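You operate a simulated robot arm through the tools that you are given. There is no shell and no other tool. Be economical: measure what you need, move in short steps, check, and stop when the job is done.

You run a simulated robot arm. Do the job below in one go: nothing can be reset, and whatever is moved stays where it is left.

## Task
Move plate four to the cooling rest once it reads under 60 C.
Fine: it goes in the middle; switch the heat pad off first; probe the plate till the meter says so; park the probe; no hand on it while it is hotter.

The check looks at the end state, three seconds after you hand in, the way a careful person would. Anything else that was tipped, shoved, dropped, spilled or broken makes it a failure.

## Robot
A 6-joint arm with a two-finger parallel gripper on a trunk, on a base that drives. Base frame: it is fixed to the floor where the robot stands at the start and does not move with it; the origin is under the middle of the robot, x ahead of it, y to its left, z up; the surface under the hand at the start is at about z = 0.82. Readings come in m, degrees, newtons and seconds.
With the tool pointing down near the work surface it reaches from about 0.28 to 0.68 m from the robot's upright axis, wherever it stands. Its first joint turns from -166.0 to 166.0 degrees. Places, roughly: cooling rest [-0.3, -0.6, 0.9]; heat dial [0.4, -0.1, 0.7]; heat switch [0.5, 0, 0.7]; probe cup [-0.2, -0.8, 0.9]; probe meter [-0.3, -0.9, 0.9]. Payload 4.1 kg.
The tool frame sits at the grasp point between the pads (the TCP): z along the fingers, y along the line on which they close. The tips reach 0.023 m beyond it. Largest opening 0.094 m; finger width 0.038, thickness 0.01; the body of the gripper, 0.054 by 0.096 m, starts 0.039 m behind the TCP.
Orientation is that of the tool frame in the base frame, as a unit quaternion [x, y, z, w]. With the fingers straight down and closing along the base's y, the tool's x points along the base's -x, its y along +y and its z along -z.

## Interface
- The arm moves only by the tool play_rows. Its arguments are lists of equal length, an entry for each row: "claw": the opening, from 0 (shut) to 1 (fully open); "dp": the shift along the base's x, y, z in m, a list of three; "angular": the turn, a rotation vector about the base's x, y, z in degrees, a list of three. In form: {"claw": [claw, ...], "dp": [[tx, ty, tz], ...], "angular": [[wx, wy, wz], ...]}. A call has 1 to 10 rows; each row shifts and turns the commanded pose from where the row before left it. Each row takes 0.2 s and may step no farther than 0.05 m and 8.6 degrees from the row before; otherwise, or with a gripper value out of range, the whole call is refused. Where a pose cannot be reached the arm comes as near as it can. A force on the tool above 90 N (or 10 N above the force at the start of the call, whichever is more), or a blocked arm, ends the call early, and 0.2 s more pass. Each finger travels about 0.045 m/s and halts on what it meets, pressing with about 31 N; the grip force reading is that of the motor and also rises with nothing between the fingers. The clock runs only during rows and for 0.2 s after the last one: add rows that do not move to give the fingers time. The reply holds the time, the measured pose of the TCP, the force on the tool along the base axes, the opening and the grip force, in the units named above and with some noise, with the torque about the TCP (base axes, N m) and any sound that the robot's microphone picked up.
- Cameras (640 x 400 px; columns grow to the right, rows downward): "scene" is now at [-0.0457, 0.0839, 1.3739]; the picture's right is [-0.98, -0.19, 0.00], its down [-0.12, 0.65, -0.75] and it looks along [0.14, -0.74, -0.66] (base axes); focal length 220 px, centre (320, 200). "wrist" rides on the gripper at [0.086, 0.016, -0.074] in the tool frame; the picture's right is [-0.18, 0.98, 0.00], its down [-0.58, -0.11, -0.81] and it looks along [-0.79, -0.15, 0.59] (tool axes); focal length 243 px, centre (320, 200). There is no depth. A picture from a camera that has moved, and an enlarged one, comes with that camera's place and axes in the base frame and with its lens.
- grab_frame(camera): a new picture of that camera. The clock stands still meanwhile.
- lift_body(by): slides the trunk up (or, below 0, down) by that many m; the arm and the scene camera ride with it, the base frame stays. It gives what a move gives, with no picture.
- base_move(legs): drives the robot by 1 to 6 legs, each [ahead, turn to the left] in m and degrees, along the robot's own axes; the way and the turn of a leg run together, so that a leg with both is an arc; at most 1.5 m and 180 degrees a leg. The arm and the cameras ride along, it lands a little off, and it stops where it bumps. It gives what a move gives.
- pan_tilt(pan, tilt): turns the head with the scene camera to pan (to the left, within 155 degrees either way) and tilt (down, from -29 to 69), counted from straight ahead of the robot. It gives what a move gives.
- zoom(camera, box): a new picture of the part [left, top, right, bottom] of that camera's present view, enlarged. The clock stands still meanwhile.
- hand_in(): hands the job in; it is judged then, once.

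Work in short steps. Places have to be worked out from the pictures, the camera data and where the tool is seen: move nearer, look again, correct. Check each grasp and each placing, and mend what went wrong. You have 120 turns and 82 pictures in all, those below and enlarged ones among them. Open the gripper and draw the arm clear of the work before you hand the job in, unless the task says otherwise; then end with one line.

The tools are called after ">>>" as a command line: name --argument value ..., lists and objects as JSON in quotes. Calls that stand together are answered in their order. play_rows: Moves the arm, as the interface text tells. Its arguments: {"type":"object","properties":{"claw":{"type":"array"},"dp":{"type":"array"},"angular":{"type":"array"}},"required":["claw","dp","angular"]} The other tools are called the same way: lift_body (by) slides the trunk up or down; base_move (legs) drives the base; pan_tilt (pan, tilt) turns the head that bears the scene camera; grab_frame (camera) takes a picture; zoom (camera, box) takes an enlarged picture of a part of a camera's view; hand_in () hands the job in.

At the start:

```text
clock: 0.0
eef_pos: [0.1322, -0.3389, 1.2092]
tcp_rot: [0.0, 1.0, 0.0, 0.0]
force: [-1.0, 0.2, -0.4]
torque: [0.0, -0.01, 0.02]
opening: 0.0939
grip_force: 0.0
trunk travel left (down, up): [-0.334, 0.256]
robot x, y, heading: [0.0023, -0.0023, 0.3]
head pan, tilt: [-79.1, 41.4]
```

scene: 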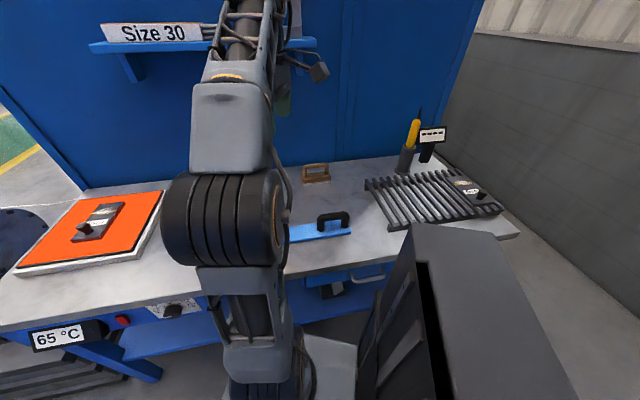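
wrist: 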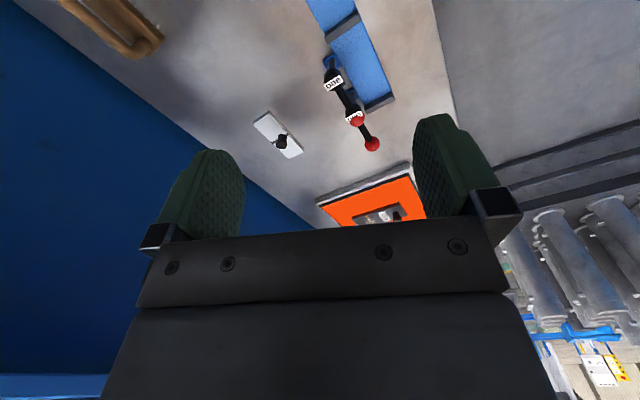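

The scene shows the heat pad on the left with a plate, the display at 65 °C, and the rest on the right with another plate on it. I zoom in to read labels.

>>> zoom --camera "scene" --box '[0, 170, 200, 360]'

>>> zoom --camera "scene" --box '[340, 100, 520, 240]'

>>> zoom --camera "wrist" --box '[240, 0, 460, 230]'

```text
2.11 times, centred on (100, 265) of scene
camera zoom: at [-0.0457, 0.0839, 1.3739], right [-0.98, -0.19, 0.0], down [-0.12, 0.65, -0.75], along [0.14, -0.74, -0.66], focal length 463 px, centre (783, 63)
```

zoom: 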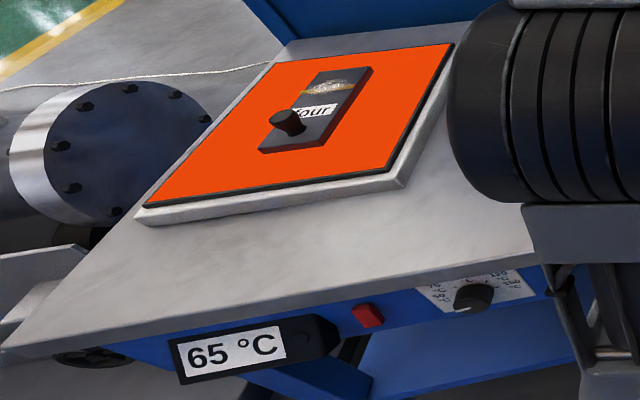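

```text
2.86 times, centred on (430, 170) of scene
camera zoom: at [-0.0457, 0.0839, 1.3739], right [-0.98, -0.19, 0.0], down [-0.12, 0.65, -0.75], along [0.14, -0.74, -0.66], focal length 629 px, centre (6, 286)
```

zoom: 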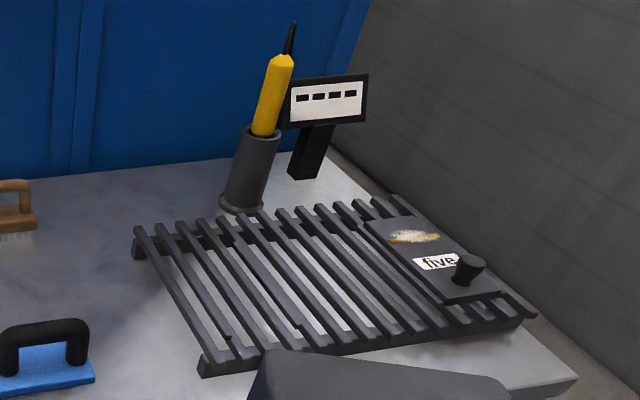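

```text
1.74 times, centred on (350, 115) of wrist
camera zoom: at [0.0461, -0.323, 1.2831], right [0.18, 0.98, 0.0], down [0.58, -0.11, 0.81], along [0.79, -0.15, -0.59], focal length 422 px, centre (268, 348)
```

zoom: 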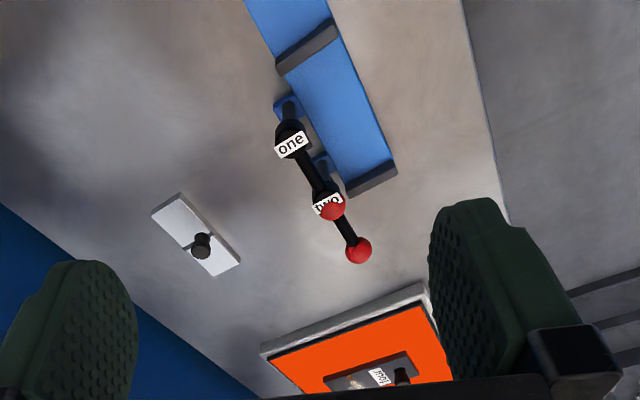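

Plate four sits on the heat pad, its red switch and dial are on the bench front, and the bench runs about 22° rotated from my heading. I look along the bench front before driving.

>>> pan_tilt --pan -10 --tilt 45

>>> grab_frame --camera "scene"

```text
clock: 1.4
eef_pos: [0.1303, -0.3397, 1.2091]
tcp_rot: [0.0, 1.0, 0.0, 0.001]
force: [-0.6, -1.1, 0.4]
torque: [0.03, -0.03, 0.01]
opening: 0.094
grip_force: 0.1
trunk travel left (down, up): [-0.334, 0.256]
robot x, y, heading: [-0.0007, -0.0024, -0.2]
head pan, tilt: [-10.0, 45.0]
```

```text
76 pictures are left
camera scene: at [0.0185, 0.1523, 1.3687], right [-0.17, -0.98, 0.0], down [-0.7, 0.12, -0.71], along [0.7, -0.12, -0.71], focal length 220 px, centre (320, 200)
```

scene: 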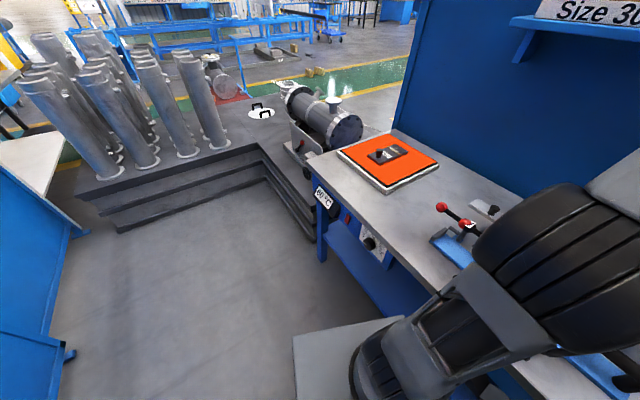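

The floor along the bench is clear up to the slab stack ahead. I zoom on the controls.

>>> zoom --camera "scene" --box '[290, 130, 450, 270]'

```text
2.86 times, centred on (370, 200) of scene
camera zoom: at [0.0185, 0.1523, 1.3687], right [-0.17, -0.98, 0.0], down [-0.7, 0.12, -0.71], along [0.7, -0.12, -0.71], focal length 629 px, centre (177, 200)
```

zoom: 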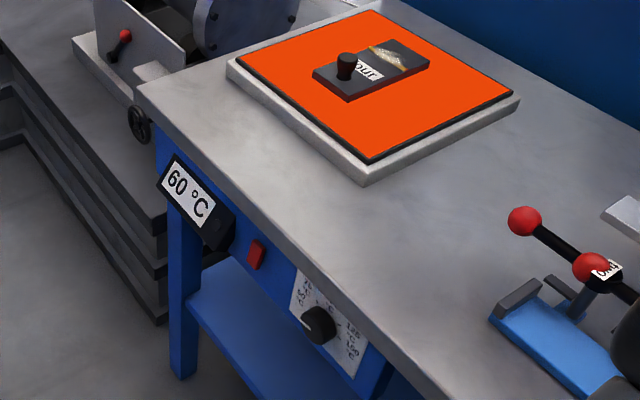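

The pad display flickers (65, 60); the red rocker is left of the dial on the front face at about (0.55,-0.05,0.7). I back off from the bench so I can face the switch squarely.

>>> base_move --legs '[[0, 22], [0.3, 40], [0.3, 0], [0, -129]]'

>>> pan_tilt --pan 0 --tilt 45

>>> grab_frame --camera "scene"

```text
clock: 11.8
eef_pos: [0.0992, 0.2105, 1.209]
tcp_rot: [0.547, 0.837, 0.001, 0.0]
force: [-0.7, 0.3, 0.2]
torque: [-0.01, -0.01, -0.01]
opening: 0.0941
grip_force: 0.0
trunk travel left (down, up): [-0.334, 0.256]
robot x, y, heading: [0.3583, 0.4671, -66.3]
head pan, tilt: [-10.0, 45.0]
```

```text
clock: 12.6
eef_pos: [0.0998, 0.2094, 1.21]
tcp_rot: [0.547, 0.837, 0.0, 0.0]
force: [-0.1, -0.4, -0.1]
torque: [-0.02, 0.02, 0.05]
opening: 0.0941
grip_force: 0.0
trunk travel left (down, up): [-0.334, 0.256]
robot x, y, heading: [0.36, 0.467, -66.1]
head pan, tilt: [0.0, 45.0]
```

```text
74 pictures are left
camera scene: at [0.5165, 0.5145, 1.3687], right [-0.92, -0.4, 0.0], down [-0.28, 0.65, -0.71], along [0.28, -0.65, -0.71], focal length 220 px, centre (320, 200)
```

scene: 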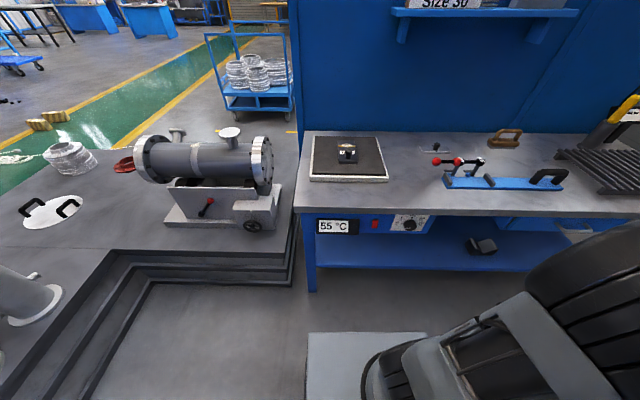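

The pad now looks dark and the display says 55 °C, so it may be cycling. I zoom on the controls.

>>> zoom --camera "scene" --box '[295, 120, 455, 250]'

>>> zoom --camera "scene" --box '[310, 210, 440, 240]'

>>> zoom --camera "scene" --box '[540, 70, 640, 200]'

```text
3.08 times, centred on (375, 185) of scene
camera zoom: at [0.5165, 0.5145, 1.3687], right [-0.92, -0.4, 0.0], down [-0.28, 0.65, -0.71], along [0.28, -0.65, -0.71], focal length 677 px, centre (151, 246)
```

zoom: 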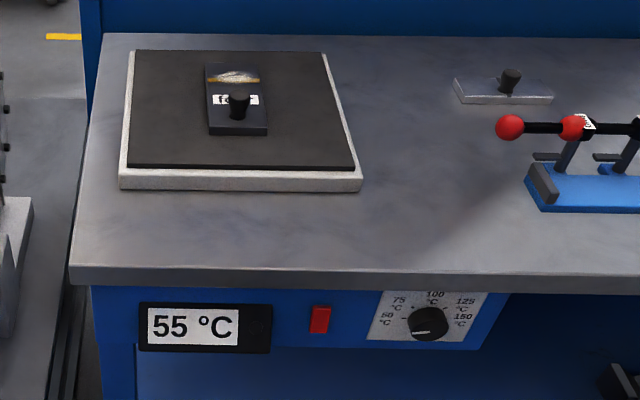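

```text
4.92 times, centred on (375, 225) of scene
camera zoom: at [0.5165, 0.5145, 1.3687], right [-0.92, -0.4, 0.0], down [-0.28, 0.65, -0.71], along [0.28, -0.65, -0.71], focal length 1083 px, centre (49, 77)
```

zoom: 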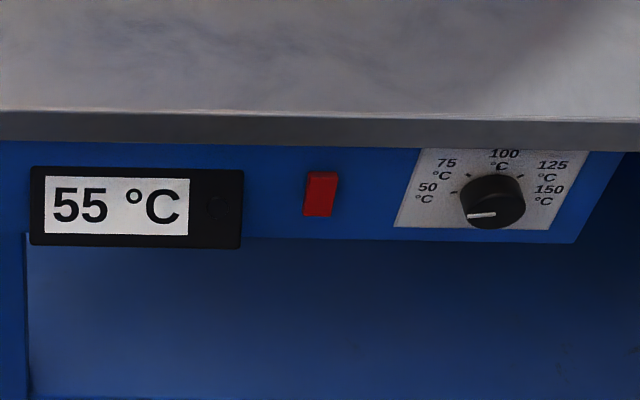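

```text
3.08 times, centred on (590, 135) of scene
camera zoom: at [0.5165, 0.5145, 1.3687], right [-0.92, -0.4, 0.0], down [-0.28, 0.65, -0.71], along [0.28, -0.65, -0.71], focal length 677 px, centre (-511, 400)
```

zoom: 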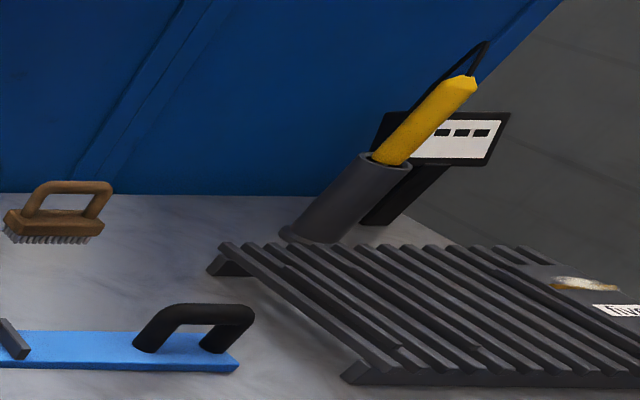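

I zoom tightly on the rocker to judge its state.

>>> zoom --camera "scene" --box '[366, 217, 384, 232]'

```text
16.00 times, centred on (375, 224) of scene
camera zoom: at [0.5165, 0.5145, 1.3687], right [-0.92, -0.4, 0.0], down [-0.28, 0.65, -0.71], along [0.28, -0.65, -0.71], focal length 3521 px, centre (-560, -192)
```

zoom: 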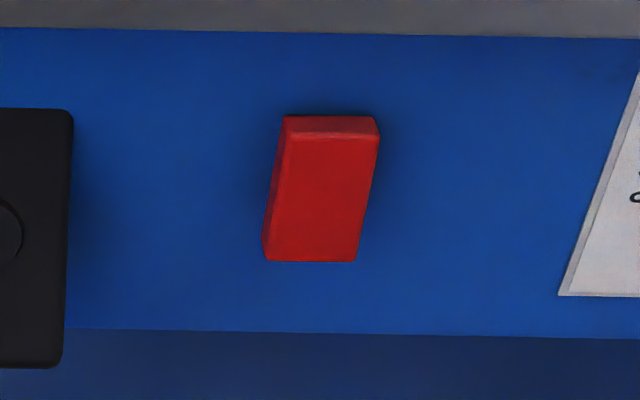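

The rocker's top protrudes and its bottom is in; I place it near (0.533, -0.04, 0.729). I back up a little for arm room and then shape the hand as a horizontal poker.

>>> base_move --legs '[[-0.12, 0]]'

>>> play_rows --claw '[0, 0, 0, 0, 0, 0, 0, 0, 0, 0]' --dp '[[0.04, -0.01, 0], [0.04, -0.01, 0], [0.04, -0.01, 0], [0.04, -0.01, 0], [0.04, -0.01, 0], [0.04, -0.01, 0], [0.04, -0.01, 0], [0.04, -0.01, 0], [0, 0, 0], [0, 0, 0]]' --angular '[[0, 0, 0], [0, 0, 0], [-7.8, -3.4, 0], [-7.8, -3.4, 0], [-7.8, -3.4, 0], [-7.8, -3.4, 0], [-7.8, -3.4, 0], [-7.8, -3.4, 0], [-7.8, -3.4, 0], [-7.8, -3.4, 0]]'

>>> grab_frame --camera "scene"

```text
clock: 13.8
eef_pos: [0.0522, 0.3199, 1.2094]
tcp_rot: [0.547, 0.837, 0.0, 0.0]
force: [0.2, 0.4, 0.6]
torque: [0.01, -0.03, 0.01]
opening: 0.094
grip_force: 0.1
trunk travel left (down, up): [-0.334, 0.256]
robot x, y, heading: [0.3076, 0.5738, -66.4]
head pan, tilt: [0.0, 45.0]
```

```text
clock: 16.1
eef_pos: [0.3679, 0.1912, 1.1656]
tcp_rot: [0.486, 0.713, -0.241, 0.445]
force: [-0.3, 0.3, 1.0]
torque: [0.06, 0.0, -0.02]
opening: 0.0001
grip_force: 30.8
trunk travel left (down, up): [-0.334, 0.256]
robot x, y, heading: [0.3091, 0.5713, -66.3]
head pan, tilt: [0.0, 45.0]
stopped in row 10: the arm was blocked; the commanded pose is now the measured one
```

```text
69 pictures are left
camera scene: at [0.469, 0.6234, 1.3661], right [-0.92, -0.4, 0.0], down [-0.28, 0.65, -0.71], along [0.28, -0.65, -0.71], focal length 220 px, centre (320, 200)
```

scene: 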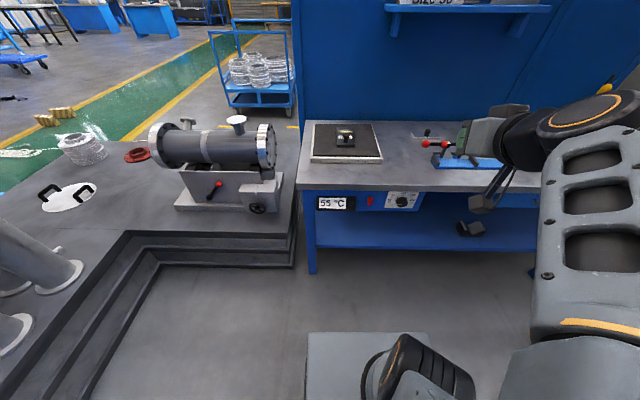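

The wrist stopped about 29° short of horizontal at this height. I lower the hand with the arm and try the rest of the turn there.

>>> play_rows --claw '[0, 0, 0, 0, 0, 0, 0, 0]' --dp '[[0, 0, -0.05], [0, 0, -0.05], [0, 0, -0.05], [0, 0, -0.05], [0, 0, -0.05], [0, 0, -0.05], [0, 0, 0], [0, 0, 0]]' --angular '[[0, 0, 0], [0, 0, 0], [0, 0, 0], [0, 0, 0], [-7.4, -3.2, 0], [-7.4, -3.2, 0], [-7.4, -3.2, 0], [0, 0, 0]]'

```text
clock: 17.9
eef_pos: [0.3498, 0.1159, 0.8984]
tcp_rot: [0.409, 0.613, -0.334, 0.588]
force: [0.3, -0.3, -0.5]
torque: [-0.01, 0.01, 0.03]
opening: 0.0002
grip_force: 31.3
out of reach, approached as far as the arm can: row 4, 5, 6, 7
trunk travel left (down, up): [-0.334, 0.256]
robot x, y, heading: [0.3082, 0.5729, -66.4]
head pan, tilt: [0.0, 45.0]
```

Tool is almost horizontal now, tips about 0.19 m from the face. I lower the trunk so the tip height meets the switch top, then shift left to line up.

>>> lift_body --by -0.155

>>> play_rows --claw '[0, 0, 0, 0]' --dp '[[0.035, 0.015, 0], [0.035, 0.015, 0], [0.03, 0.012, 0], [0, 0, 0]]' --angular '[[0, 0, 0], [0, 0, 0], [0, 0, 0], [0, 0, 0]]'

>>> grab_frame --camera "scene"

>>> grab_frame --camera "wrist"

```text
clock: 19.6
eef_pos: [0.3505, 0.1144, 0.7437]
tcp_rot: [0.408, 0.614, -0.333, 0.588]
force: [0.1, -0.1, -0.3]
torque: [0.0, -0.03, 0.03]
opening: 0.0
grip_force: 31.2
trunk travel left (down, up): [-0.179, 0.411]
robot x, y, heading: [0.3106, 0.5819, -66.0]
head pan, tilt: [0.0, 45.0]
```

```text
clock: 20.6
eef_pos: [0.4485, 0.1098, 0.7451]
tcp_rot: [0.409, 0.614, -0.333, 0.587]
force: [1.5, 0.4, 0.1]
torque: [0.0, 0.01, 0.04]
opening: 0.0
grip_force: 30.7
out of reach, approached as far as the arm can: row 1, 2, 3
trunk travel left (down, up): [-0.179, 0.411]
robot x, y, heading: [0.3065, 0.5742, -66.4]
head pan, tilt: [0.0, 45.0]
```

```text
68 pictures are left
camera scene: at [0.469, 0.623, 1.2137], right [-0.92, -0.4, 0.0], down [-0.28, 0.65, -0.71], along [0.28, -0.65, -0.71], focal length 220 px, centre (320, 200)
```

scene: 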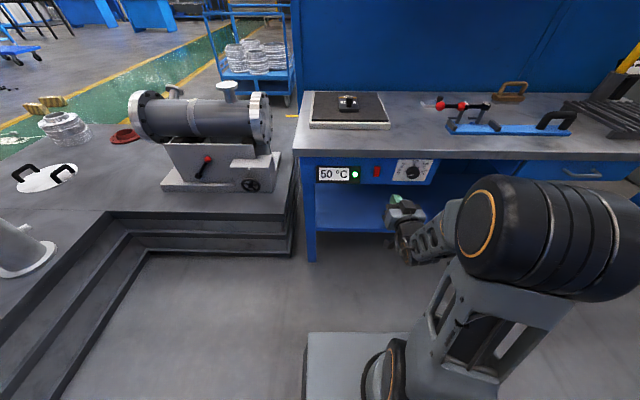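

```text
67 pictures are left
camera wrist: at [0.4326, 0.1924, 0.666], right [0.87, 0.42, 0.25], down [-0.47, 0.6, 0.64], along [0.11, -0.68, 0.73], focal length 243 px, centre (320, 200)
```

wrist: 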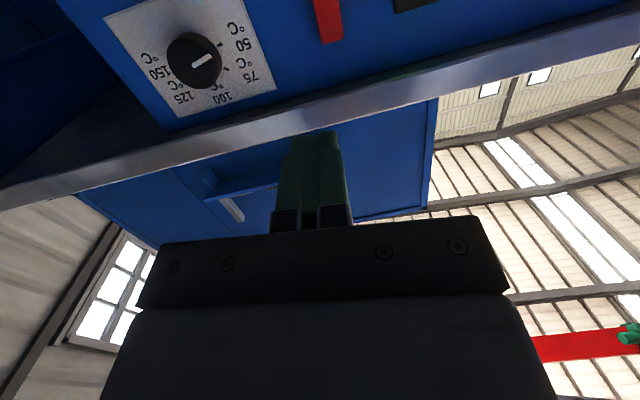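

The green lamp is now lit at 50 °C, so the pad is on and cycling. I advance the tips to about 3–4 cm in front of the top half of the rocker.

>>> play_rows --claw '[0, 0, 0, 0]' --dp '[[0.018, -0.03, 0], [0.018, -0.03, 0], [0.018, -0.03, 0], [0, 0, 0]]' --angular '[[0, 0, 0], [0, 0, 0], [0, 0, 0], [0, 0, 0]]'

>>> zoom --camera "scene" --box '[340, 140, 460, 230]'

>>> grab_frame --camera "wrist"

```text
clock: 21.6
eef_pos: [0.5007, 0.0192, 0.7462]
tcp_rot: [0.408, 0.615, -0.331, 0.588]
force: [-0.1, -0.6, -0.7]
torque: [-0.02, -0.01, -0.01]
opening: 0.0001
grip_force: 31.0
trunk travel left (down, up): [-0.179, 0.411]
robot x, y, heading: [0.3097, 0.5764, -66.2]
head pan, tilt: [0.0, 45.0]
```

```text
4.44 times, centred on (400, 185) of scene
camera zoom: at [0.469, 0.623, 1.2137], right [-0.92, -0.4, 0.0], down [-0.28, 0.65, -0.71], along [0.28, -0.65, -0.71], focal length 978 px, centre (-36, 267)
```

zoom: 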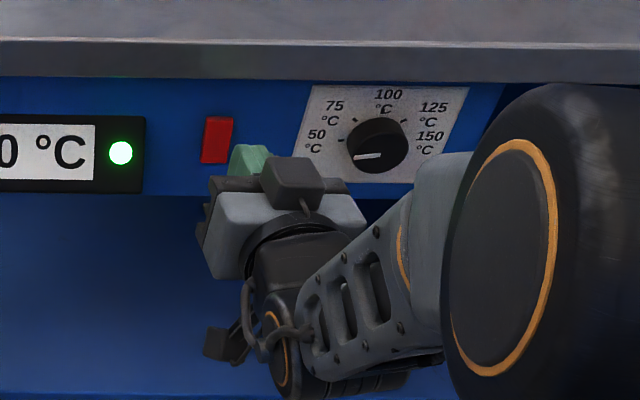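

```text
65 pictures are left
camera wrist: at [0.4853, 0.1015, 0.6665], right [0.87, 0.42, 0.25], down [-0.48, 0.6, 0.64], along [0.12, -0.68, 0.72], focal length 243 px, centre (320, 200)
```

wrist: 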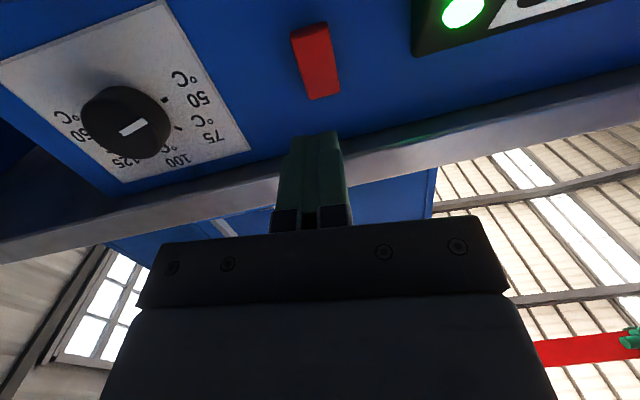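

Tips are just in front of and slightly right of the rocker's top. I trim left 8 mm and press in small steps.

>>> play_rows --claw '[0, 0, 0, 0, 0]' --dp '[[0.007, 0.003, 0.001], [0.006, -0.0138, 0], [0.004, -0.0092, 0], [0.003, -0.007, 0], [0, 0, 0]]' --angular '[[0, 0, 0], [0, 0, 0], [0, 0, 0], [0, 0, 0], [0, 0, 0]]'

>>> grab_frame --camera "wrist"

```text
clock: 22.9
eef_pos: [0.5136, -0.0114, 0.7468]
tcp_rot: [0.407, 0.616, -0.33, 0.589]
force: [0.9, -0.6, -0.5]
torque: [0.0, 0.0, 0.01]
opening: 0.0
grip_force: 30.4
out of reach, approached as far as the arm can: row 1
trunk travel left (down, up): [-0.179, 0.411]
robot x, y, heading: [0.3067, 0.5746, -66.2]
head pan, tilt: [0.0, 45.0]
```

```text
64 pictures are left
camera wrist: at [0.4969, 0.0725, 0.6689], right [0.87, 0.42, 0.25], down [-0.48, 0.6, 0.64], along [0.12, -0.68, 0.72], focal length 243 px, centre (320, 200)
```

wrist: 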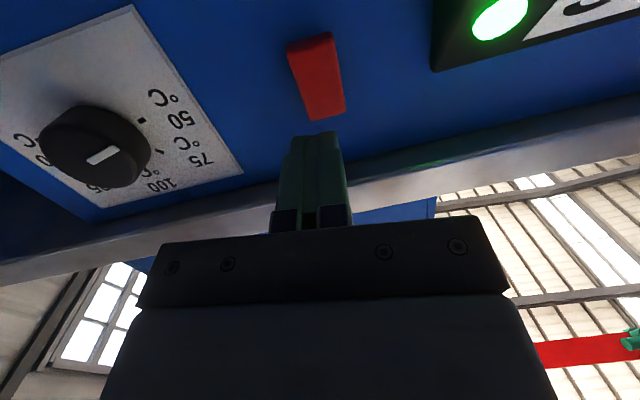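

Triangulation puts the rocker's top edge at about (0.539,-0.05,0.74); about 2 cm still to go. I continue to press in small steps.

>>> play_rows --claw '[0, 0, 0, 0, 0]' --dp '[[0.008, -0.0065, 0], [0.004, -0.0092, 0], [0.003, -0.007, 0], [0.002, -0.0046, 0], [0, 0, 0]]' --angular '[[0, 0, 0], [0, 0, 0], [0, 0, 0], [0, 0, 0], [0, 0, 0]]'

>>> grab_frame --camera "wrist"

```text
clock: 23.8
eef_pos: [0.519, -0.0289, 0.7485]
tcp_rot: [0.408, 0.617, -0.33, 0.587]
force: [-18.2, 48.5, 19.9]
torque: [0.65, 0.12, 0.0]
opening: 0.0
grip_force: 30.4
out of reach, approached as far as the arm can: row 1
trunk travel left (down, up): [-0.179, 0.411]
robot x, y, heading: [0.3081, 0.5785, -65.9]
head pan, tilt: [0.0, 45.0]
stopped in row 4: the force on the tool passed its limit at 100 N (the readings are from after the stop); the commanded pose is now the measured one
```

```text
63 pictures are left
camera wrist: at [0.5036, 0.0551, 0.6699], right [0.87, 0.42, 0.25], down [-0.48, 0.6, 0.65], along [0.12, -0.68, 0.72], focal length 243 px, centre (320, 200)
```

wrist: 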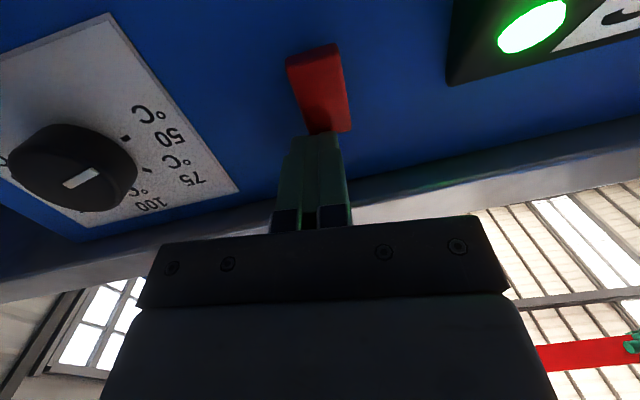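

It took 100 N without a click, and the lamp stays on, so the top half is already in. I back off, drop below the pivot, and press the bottom half.

>>> play_rows --claw '[0, 0, 0, 0, 0]' --dp '[[-0.012, 0.0275, 0], [0, 0, -0.025], [0.003, 0, -0.025], [0, 0, 0], [0, 0, 0]]' --angular '[[0, 0, 0], [0, 0, 0], [0, 0, 0], [0, 0, 0], [0, 0, 0]]'

>>> grab_frame --camera "wrist"

>>> zoom --camera "scene" --box '[310, 150, 400, 210]'

```text
clock: 25.0
eef_pos: [0.5087, -0.0081, 0.6934]
tcp_rot: [0.408, 0.621, -0.325, 0.585]
force: [-0.4, 0.0, -0.3]
torque: [0.0, -0.01, -0.04]
opening: 0.0
grip_force: 31.3
out of reach, approached as far as the arm can: row 3
trunk travel left (down, up): [-0.179, 0.411]
robot x, y, heading: [0.3055, 0.5778, -66.1]
head pan, tilt: [0.0, 45.0]
```

```text
62 pictures are left
camera wrist: at [0.4913, 0.0762, 0.616], right [0.87, 0.43, 0.26], down [-0.48, 0.59, 0.65], along [0.13, -0.69, 0.71], focal length 243 px, centre (320, 200)
```

wrist: 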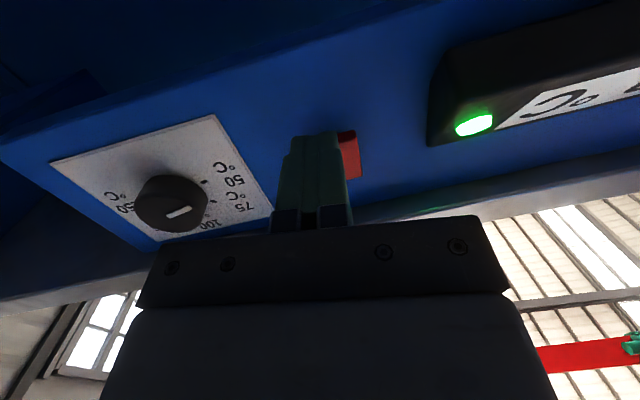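

```text
6.67 times, centred on (355, 180) of scene
camera zoom: at [0.4684, 0.6243, 1.2137], right [-0.92, -0.4, 0.0], down [-0.28, 0.65, -0.71], along [0.28, -0.65, -0.71], focal length 1467 px, centre (87, 333)
```

zoom: 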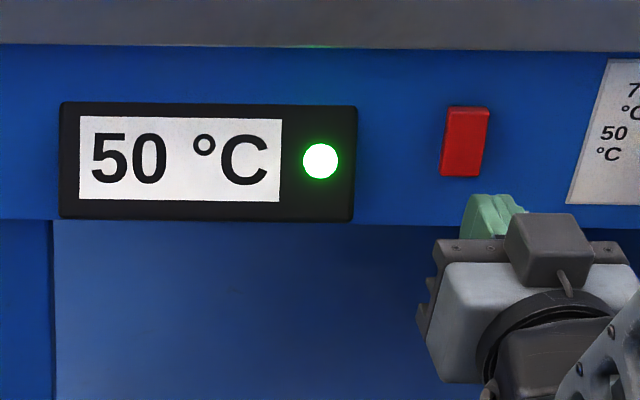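

The rocker now stands just up-left of the tips. I shift 12 mm left and 5 mm up, then press the bottom half.

>>> play_rows --claw '[0, 0, 0, 0, 0, 0]' --dp '[[0.012, 0.005, 0.005], [0.004, -0.0092, 0], [0.004, -0.0092, 0], [0.002, -0.0046, 0], [0.002, -0.0046, 0], [0.002, -0.0046, 0]]' --angular '[[0, 0, 0], [0, 0, 0], [0, 0, 0], [0, 0, 0], [0, 0, 0], [0, 0, 0]]'

>>> zoom --camera "scene" --box '[310, 150, 400, 210]'

```text
clock: 26.2
eef_pos: [0.5163, -0.0259, 0.696]
tcp_rot: [0.411, 0.624, -0.322, 0.581]
force: [-14.0, 32.3, 5.7]
torque: [-0.63, -0.26, 0.05]
opening: 0.0
grip_force: 31.6
out of reach, approached as far as the arm can: row 1
trunk travel left (down, up): [-0.179, 0.411]
robot x, y, heading: [0.3099, 0.5799, -66.1]
head pan, tilt: [0.0, 45.0]
stopped in row 6: the force on the tool passed its limit at 98 N (the readings are from after the stop); the commanded pose is now the measured one
```

```text
6.67 times, centred on (355, 180) of scene
camera zoom: at [0.4666, 0.6287, 1.2139], right [-0.92, -0.4, 0.0], down [-0.28, 0.65, -0.71], along [0.28, -0.65, -0.71], focal length 1467 px, centre (87, 333)
```

zoom: 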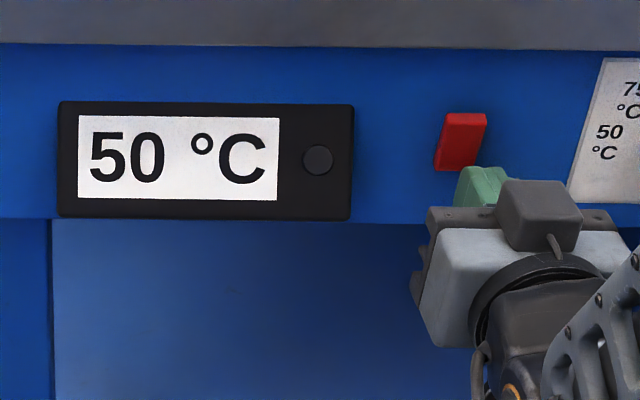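

The lamp went out after the bottom press. I back away and look closely at the rocker to confirm it flipped.

>>> play_rows --claw '[0, 0, 0, 0]' --dp '[[-0.012, 0.0275, 0], [-0.012, 0.0275, 0], [0, 0.03, 0], [0, 0, 0]]' --angular '[[0, 0, 0], [0, 0, 0], [0, 0, 0], [0, 0, 0]]'

>>> zoom --camera "scene" --box '[366, 160, 390, 180]'

>>> zoom --camera "scene" --box '[300, 80, 420, 190]'

```text
clock: 27.2
eef_pos: [0.4894, 0.0559, 0.6946]
tcp_rot: [0.409, 0.626, -0.32, 0.582]
force: [0.4, -0.4, -1.0]
torque: [0.0, 0.02, 0.03]
opening: 0.0
grip_force: 31.1
trunk travel left (down, up): [-0.179, 0.411]
robot x, y, heading: [0.3056, 0.5773, -66.3]
head pan, tilt: [0.0, 45.0]
```

```text
16.00 times, centred on (378, 170) of scene
camera zoom: at [0.4679, 0.6255, 1.2137], right [-0.92, -0.4, 0.0], down [-0.28, 0.65, -0.71], along [0.28, -0.65, -0.71], focal length 3521 px, centre (-608, 680)
```

zoom: 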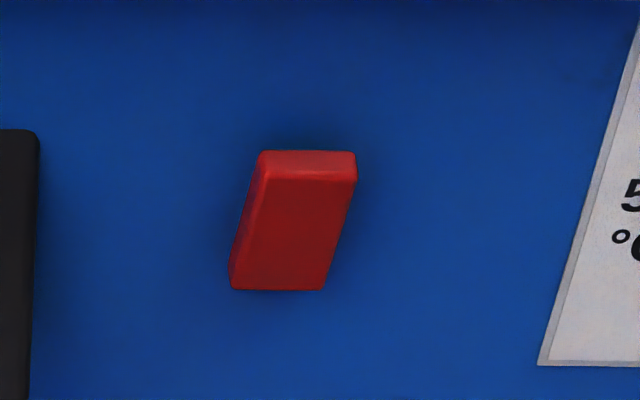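

```text
3.64 times, centred on (360, 135) of scene
camera zoom: at [0.4679, 0.6255, 1.2137], right [-0.92, -0.4, 0.0], down [-0.28, 0.65, -0.71], along [0.28, -0.65, -0.71], focal length 800 px, centre (174, 436)
```

zoom: 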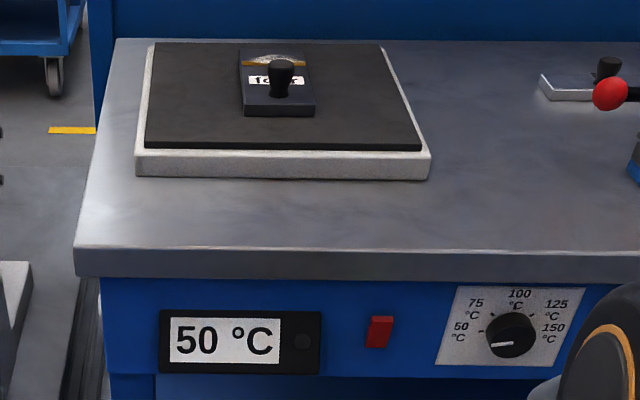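

The rocker has flipped and the lamp is out: the pad is off. I raise the trunk and drive to the probe end (cup mouth judged at (-0.24,-0.76,0.96)), staying parallel to the bench.

>>> lift_body --by 0.4

>>> base_move --legs '[[0, 128], [-0.5, 0], [-0.3, -40]]'

>>> pan_tilt --pan -100 --tilt 40

>>> grab_frame --camera "scene"

```text
clock: 31.0
eef_pos: [0.4901, 0.055, 1.0958]
tcp_rot: [0.409, 0.626, -0.319, 0.582]
force: [0.1, -0.2, -0.7]
torque: [0.02, -0.01, -0.03]
opening: 0.0
grip_force: 31.1
trunk travel left (down, up): [-0.579, 0.011]
robot x, y, heading: [0.3103, 0.5788, -66.4]
head pan, tilt: [0.0, 45.0]
```

```text
clock: 41.1
eef_pos: [0.3758, 0.1102, 1.0951]
tcp_rot: [-0.14, 0.735, 0.175, 0.64]
force: [0.1, 0.0, 0.1]
torque: [-0.02, -0.03, 0.02]
opening: 0.0001
grip_force: 30.9
trunk travel left (down, up): [-0.579, 0.011]
robot x, y, heading: [-0.1518, -0.0552, 21.5]
head pan, tilt: [0.0, 45.0]
```

```text
clock: 42.9
eef_pos: [0.3761, 0.1095, 1.0947]
tcp_rot: [-0.139, 0.734, 0.173, 0.641]
force: [0.6, -0.2, -0.6]
torque: [-0.03, 0.02, -0.03]
opening: 0.0002
grip_force: 31.0
trunk travel left (down, up): [-0.579, 0.011]
robot x, y, heading: [-0.156, -0.0535, 21.7]
head pan, tilt: [-100.0, 40.0]
```

```text
57 pictures are left
camera scene: at [-0.2541, -0.0047, 1.621], right [-0.98, -0.2, 0.0], down [-0.13, 0.63, -0.77], along [0.15, -0.75, -0.64], focal length 220 px, centre (320, 200)
```

scene: 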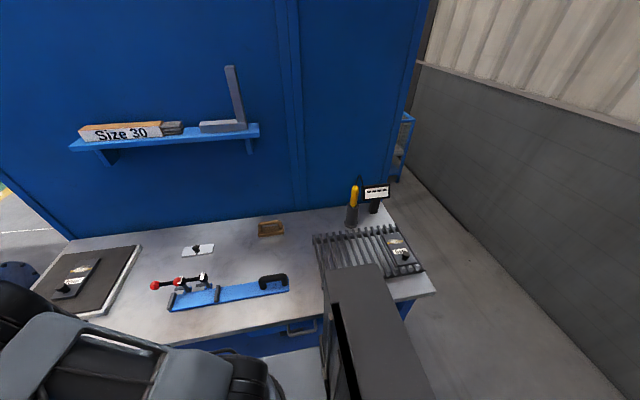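

The space beyond the bench's right end is free. I reverse to stand opposite the cup.

>>> base_move --legs '[[-0.22, 0]]'

>>> lift_body --by -0.2

>>> zoom --camera "scene" --box '[200, 80, 440, 260]'

```text
clock: 44.6
eef_pos: [0.1711, 0.0286, 1.0954]
tcp_rot: [-0.14, 0.734, 0.174, 0.641]
force: [0.1, 0.8, -0.1]
torque: [0.0, 0.0, 0.01]
opening: 0.0002
grip_force: 31.3
trunk travel left (down, up): [-0.579, 0.011]
robot x, y, heading: [-0.3572, -0.1349, 21.9]
head pan, tilt: [-100.0, 40.0]
```

```text
clock: 46.7
eef_pos: [0.1707, 0.0282, 0.8957]
tcp_rot: [-0.14, 0.734, 0.174, 0.641]
force: [0.5, 0.5, 0.2]
torque: [0.02, -0.02, -0.01]
opening: 0.0
grip_force: 31.2
trunk travel left (down, up): [-0.379, 0.211]
robot x, y, heading: [-0.3562, -0.1343, 21.5]
head pan, tilt: [-100.0, 40.0]
```

```text
2.22 times, centred on (320, 170) of scene
camera zoom: at [-0.4587, -0.0858, 1.421], right [-0.98, -0.2, 0.0], down [-0.13, 0.63, -0.77], along [0.15, -0.75, -0.64], focal length 489 px, centre (320, 267)
```

zoom: 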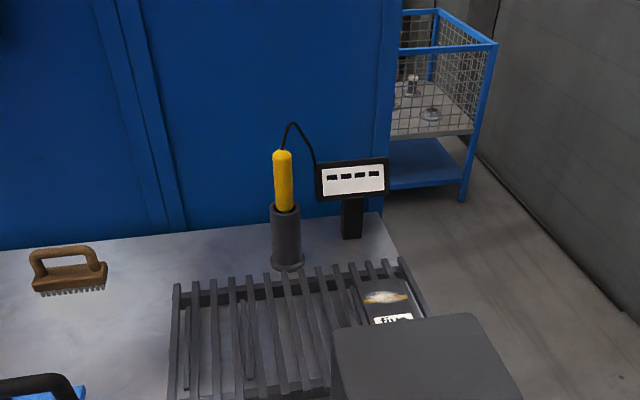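

The probe stands in the cup at about (-0.257,-0.782), handle from z 0.95 to 1.06, with a cable from its top to the meter. I raise again and swing the horizontal hand round toward it at safe height.

>>> lift_body --by 0.2

>>> play_rows --claw '[0, 0, 0, 0, 0, 0, 0, 0, 0, 0]' --dp '[[0.0118, -0.0451, 0], [0.008, -0.0459, 0], [0.004, -0.0464, 0], [0, -0.0466, 0], [-0.004, -0.0474, 0], [-0.008, -0.0459, 0], [-0.0118, -0.0451, 0], [-0.0157, -0.0439, 0], [-0.0193, -0.0424, 0], [-0.0229, -0.0405, 0]]' --angular '[[0, 0, -5.3], [0, 0, -5.3], [0, 0, -5.3], [0, 0, -5.3], [0, 0, -5.3], [0, 0, -5.3], [0, 0, -5.3], [0, 0, -5.3], [0, 0, -5.3], [0, 0, -5.3]]'

```text
clock: 48.9
eef_pos: [0.1712, 0.0289, 1.0957]
tcp_rot: [-0.14, 0.734, 0.174, 0.641]
force: [-0.1, 0.0, -0.2]
torque: [0.01, -0.02, 0.0]
opening: 0.0
grip_force: 30.7
trunk travel left (down, up): [-0.579, 0.011]
robot x, y, heading: [-0.3571, -0.1367, 21.5]
head pan, tilt: [-100.0, 40.0]
```

```text
clock: 51.1
eef_pos: [0.115, -0.4221, 1.0971]
tcp_rot: [0.204, 0.719, -0.131, 0.651]
force: [-0.3, -1.1, 0.9]
torque: [0.01, -0.03, 0.01]
opening: 0.0
grip_force: 30.8
trunk travel left (down, up): [-0.579, 0.011]
robot x, y, heading: [-0.358, -0.1357, 21.6]
head pan, tilt: [-100.0, 40.0]
```

Swing goes as planned; I finish it with the fingers closed.

>>> play_rows --claw '[0, 0, 0, 0, 0, 0, 0, 0, 0, 0]' --dp '[[-0.0263, -0.0385, 0], [-0.0295, -0.0361, 0], [-0.0324, -0.0335, 0], [-0.0352, -0.0305, 0], [-0.0377, -0.0274, 0], [-0.0399, -0.0241, 0], [-0.0418, -0.0207, 0], [-0.0434, -0.017, 0], [-0.0447, -0.0132, 0], [-0.0466, -0.0095, 0]]' --angular '[[0, 0, -5.3], [0, 0, -5.3], [0, 0, -5.3], [0, 0, -5.3], [0, 0, -5.3], [0, 0, -5.3], [0, 0, -5.3], [0, 0, -5.3], [0, 0, -5.3], [0, 0, -5.3]]'

>>> grab_frame --camera "scene"

>>> grab_frame --camera "wrist"

```text
clock: 53.3
eef_pos: [-0.2893, -0.6808, 1.0988]
tcp_rot: [0.501, 0.555, -0.405, 0.526]
force: [-0.1, 0.2, -0.5]
torque: [-0.01, 0.0, -0.01]
opening: 0.0
grip_force: 30.7
out of reach, approached as far as the arm can: row 5, 6, 7, 8, 9, 10
trunk travel left (down, up): [-0.579, 0.011]
robot x, y, heading: [-0.3569, -0.1345, 21.5]
head pan, tilt: [-100.0, 40.0]
```

```text
55 pictures are left
camera scene: at [-0.4591, -0.086, 1.6209], right [-0.98, -0.2, 0.0], down [-0.13, 0.63, -0.77], along [0.15, -0.75, -0.64], focal length 220 px, centre (320, 200)
```

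scene: 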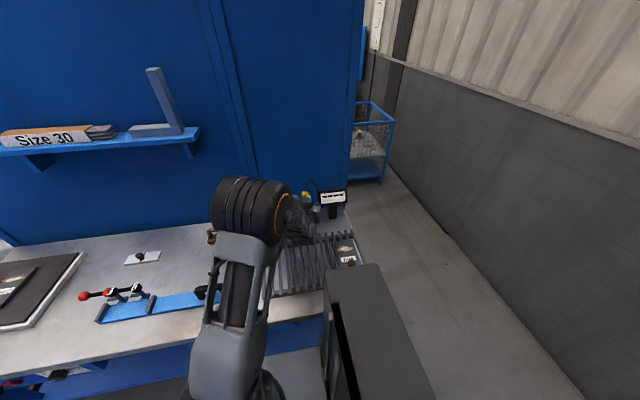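

```text
54 pictures are left
camera wrist: at [-0.28, -0.5927, 1.022], right [0.96, 0.14, 0.26], down [-0.28, 0.69, 0.66], along [-0.08, -0.71, 0.7], focal length 243 px, centre (320, 200)
```

wrist: 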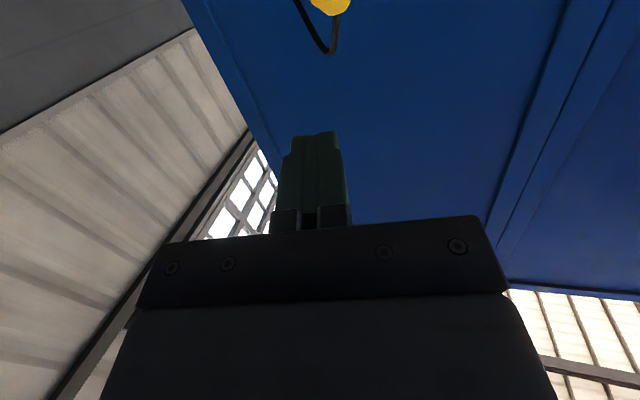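

Handle top seen from the wrist at about (-0.252,-0.782,1.05). I lower by trunk, centre sideways and open to 0.064 m.

>>> lift_body --by -0.094

>>> play_rows --claw '[0.68, 0.68, 0.68, 0.68]' --dp '[[0.016, 0.003, 0], [0, 0, 0], [0, 0, 0], [0, 0, 0]]' --angular '[[0, 0, 0], [0, 0, 0], [0, 0, 0], [0, 0, 0]]'

>>> grab_frame --camera "wrist"

>>> zoom --camera "scene" --box '[260, 130, 360, 210]'

```text
clock: 54.6
eef_pos: [-0.2875, -0.6801, 1.0051]
tcp_rot: [0.5, 0.557, -0.403, 0.527]
force: [-1.0, 0.2, -0.7]
torque: [-0.01, 0.02, 0.01]
opening: 0.0
grip_force: 30.9
trunk travel left (down, up): [-0.485, 0.105]
robot x, y, heading: [-0.3598, -0.1343, 21.3]
head pan, tilt: [-100.0, 40.0]
```

```text
clock: 55.6
eef_pos: [-0.2833, -0.6778, 1.0057]
tcp_rot: [0.498, 0.558, -0.402, 0.528]
force: [0.1, 0.5, 0.3]
torque: [-0.01, -0.01, 0.02]
opening: 0.0639
grip_force: 0.0
out of reach, approached as far as the arm can: row 1
trunk travel left (down, up): [-0.485, 0.105]
robot x, y, heading: [-0.3546, -0.1332, 21.4]
head pan, tilt: [-100.0, 40.0]
```

```text
53 pictures are left
camera wrist: at [-0.2749, -0.5911, 0.9287], right [0.95, 0.15, 0.26], down [-0.29, 0.69, 0.66], along [-0.08, -0.71, 0.7], focal length 243 px, centre (320, 200)
```

wrist: 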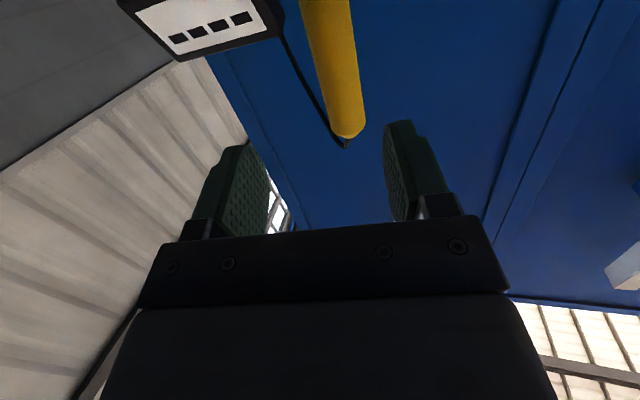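

```text
5.00 times, centred on (310, 170) of scene
camera zoom: at [-0.4587, -0.086, 1.527], right [-0.98, -0.2, 0.0], down [-0.13, 0.63, -0.77], along [0.15, -0.75, -0.64], focal length 1100 px, centre (370, 350)
```

zoom: 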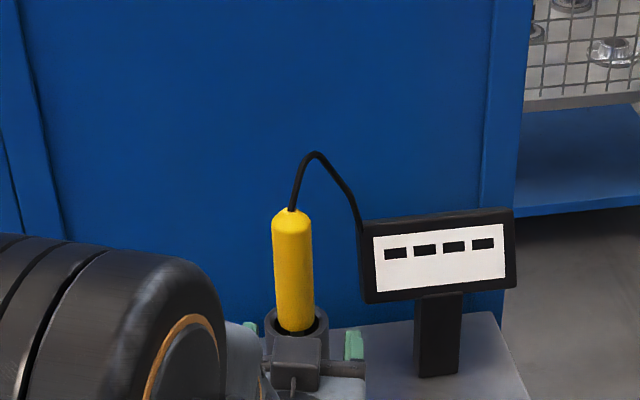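

The handle stands between the open fingers' lines, about 1 cm left of centre. I advance onto it, correcting sideways.

>>> play_rows --claw '[0.68, 0.68, 0.68, 0.68, 0.68]' --dp '[[0.01, -0.012, 0], [0.006, -0.03, 0], [0.006, -0.03, 0], [0.005, -0.03, 0], [0, 0, 0]]' --angular '[[0, 0, 0], [0, 0, 0], [0, 0, 0], [0, 0, 0], [0, 0, 0]]'

>>> grab_frame --camera "wrist"

>>> zoom --camera "scene" --box '[260, 130, 360, 210]'

```text
clock: 56.8
eef_pos: [-0.2672, -0.7824, 1.0059]
tcp_rot: [0.499, 0.558, -0.402, 0.528]
force: [-0.1, 0.6, -1.3]
torque: [-0.02, 0.0, 0.01]
opening: 0.0639
grip_force: 0.1
out of reach, approached as far as the arm can: row 1, 3
trunk travel left (down, up): [-0.485, 0.105]
robot x, y, heading: [-0.3606, -0.1381, 21.6]
head pan, tilt: [-100.0, 40.0]
```

```text
51 pictures are left
camera wrist: at [-0.2597, -0.6952, 0.9304], right [0.95, 0.15, 0.26], down [-0.29, 0.69, 0.66], along [-0.08, -0.71, 0.7], focal length 243 px, centre (320, 200)
```

wrist: 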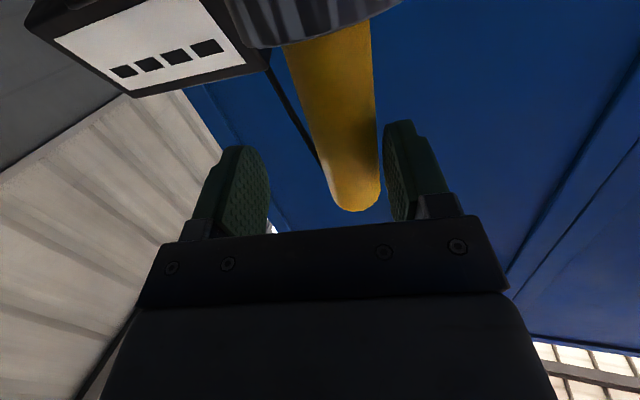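

```text
5.00 times, centred on (310, 170) of scene
camera zoom: at [-0.4587, -0.0862, 1.527], right [-0.98, -0.2, 0.0], down [-0.13, 0.63, -0.77], along [0.15, -0.75, -0.64], focal length 1100 px, centre (370, 350)
```

zoom: 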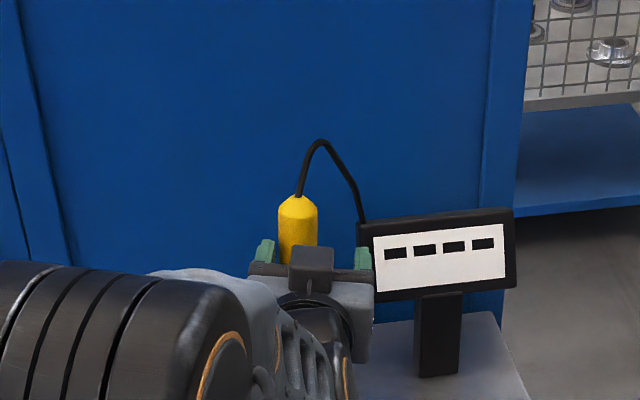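

The handle sits close to the left finger; I shift the hand 8 mm to the left to centre before closing.

>>> play_rows --claw '[0.68, 0.68, 0.68]' --dp '[[0.008, 0.002, 0], [0, 0, 0], [0, 0, 0]]' --angular '[[0, 0, 0], [0, 0, 0], [0, 0, 0]]'

>>> grab_frame --camera "wrist"

```text
clock: 57.6
eef_pos: [-0.2655, -0.7814, 1.0077]
tcp_rot: [0.497, 0.559, -0.401, 0.529]
force: [0.4, -0.8, 0.3]
torque: [0.01, -0.01, 0.01]
opening: 0.064
grip_force: 0.0
out of reach, approached as far as the arm can: row 1
trunk travel left (down, up): [-0.485, 0.105]
robot x, y, heading: [-0.3548, -0.136, 21.5]
head pan, tilt: [-100.0, 40.0]
```

```text
49 pictures are left
camera wrist: at [-0.2578, -0.6944, 0.9318], right [0.95, 0.15, 0.26], down [-0.29, 0.69, 0.66], along [-0.08, -0.71, 0.7], focal length 243 px, centre (320, 200)
```

wrist: 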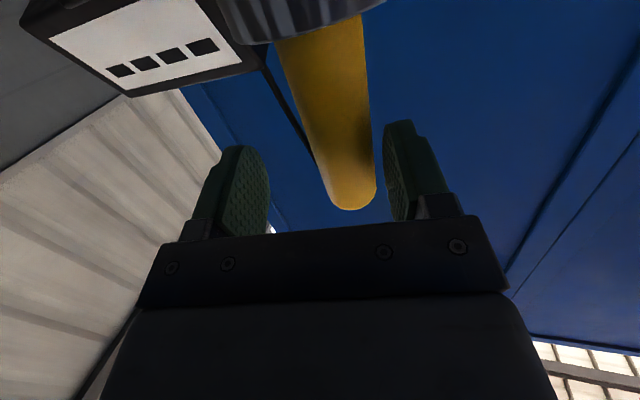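

Sideways motion with fixed heading is limited here, so I shift 10 mm together with a 1° turn about the robot's axis.

>>> play_rows --claw '[0.68, 0.68, 0.68]' --dp '[[0.005, 0.0007, -0.001], [0.005, 0.0007, 0], [0, 0, 0]]' --angular '[[0, 0, 0.9], [0, 0, 0.9], [0, 0, 0]]'

>>> grab_frame --camera "wrist"

```text
clock: 58.4
eef_pos: [-0.2549, -0.7792, 1.0059]
tcp_rot: [0.491, 0.564, -0.396, 0.533]
force: [-0.3, 0.1, 0.0]
torque: [-0.01, -0.01, 0.0]
opening: 0.0639
grip_force: 0.0
trunk travel left (down, up): [-0.485, 0.105]
robot x, y, heading: [-0.3556, -0.137, 21.4]
head pan, tilt: [-100.0, 40.0]
```

```text
48 pictures are left
camera wrist: at [-0.25, -0.6928, 0.9304], right [0.95, 0.18, 0.26], down [-0.31, 0.68, 0.66], along [-0.06, -0.71, 0.7], focal length 243 px, centre (320, 200)
```

wrist: 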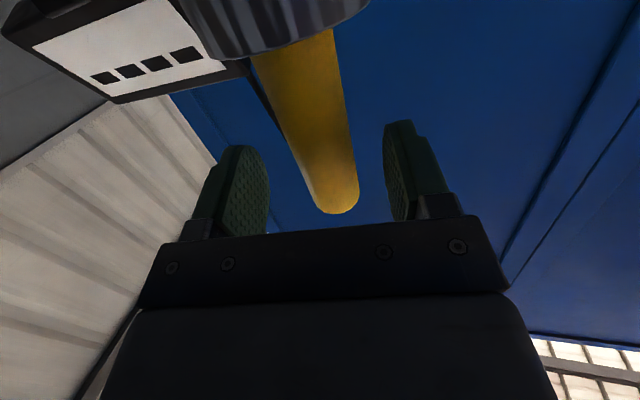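

The handle is centred now; I close on it.

>>> play_rows --claw '[0.4, 0.3, 0.2, 0.1, 0.1]' --dp '[[0, 0, 0], [0, 0, 0], [0, 0, 0], [0, 0, 0], [0, 0, 0]]' --angular '[[0, 0, 0], [0, 0, 0], [0, 0, 0], [0, 0, 0], [0, 0, 0]]'

>>> grab_frame --camera "wrist"

```text
clock: 59.6
eef_pos: [-0.2561, -0.7803, 1.0069]
tcp_rot: [0.493, 0.564, -0.396, 0.532]
force: [-2.5, 1.6, 0.8]
torque: [0.09, 0.14, -0.06]
opening: 0.029
grip_force: 30.6
trunk travel left (down, up): [-0.485, 0.105]
robot x, y, heading: [-0.3563, -0.139, 21.7]
head pan, tilt: [-100.0, 40.0]
```

```text
47 pictures are left
camera wrist: at [-0.2503, -0.6926, 0.9306], right [0.95, 0.18, 0.26], down [-0.31, 0.68, 0.66], along [-0.06, -0.71, 0.7], focal length 243 px, centre (320, 200)
```

wrist: 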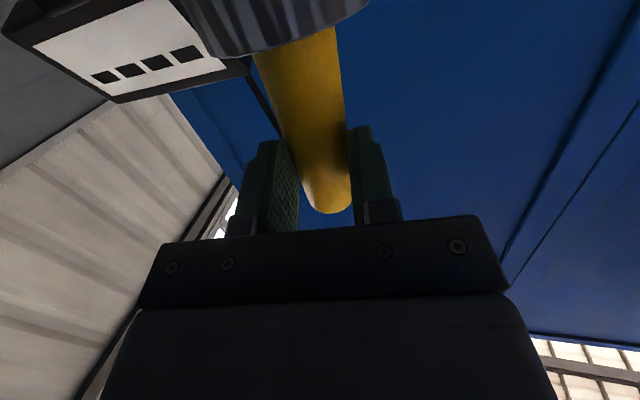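

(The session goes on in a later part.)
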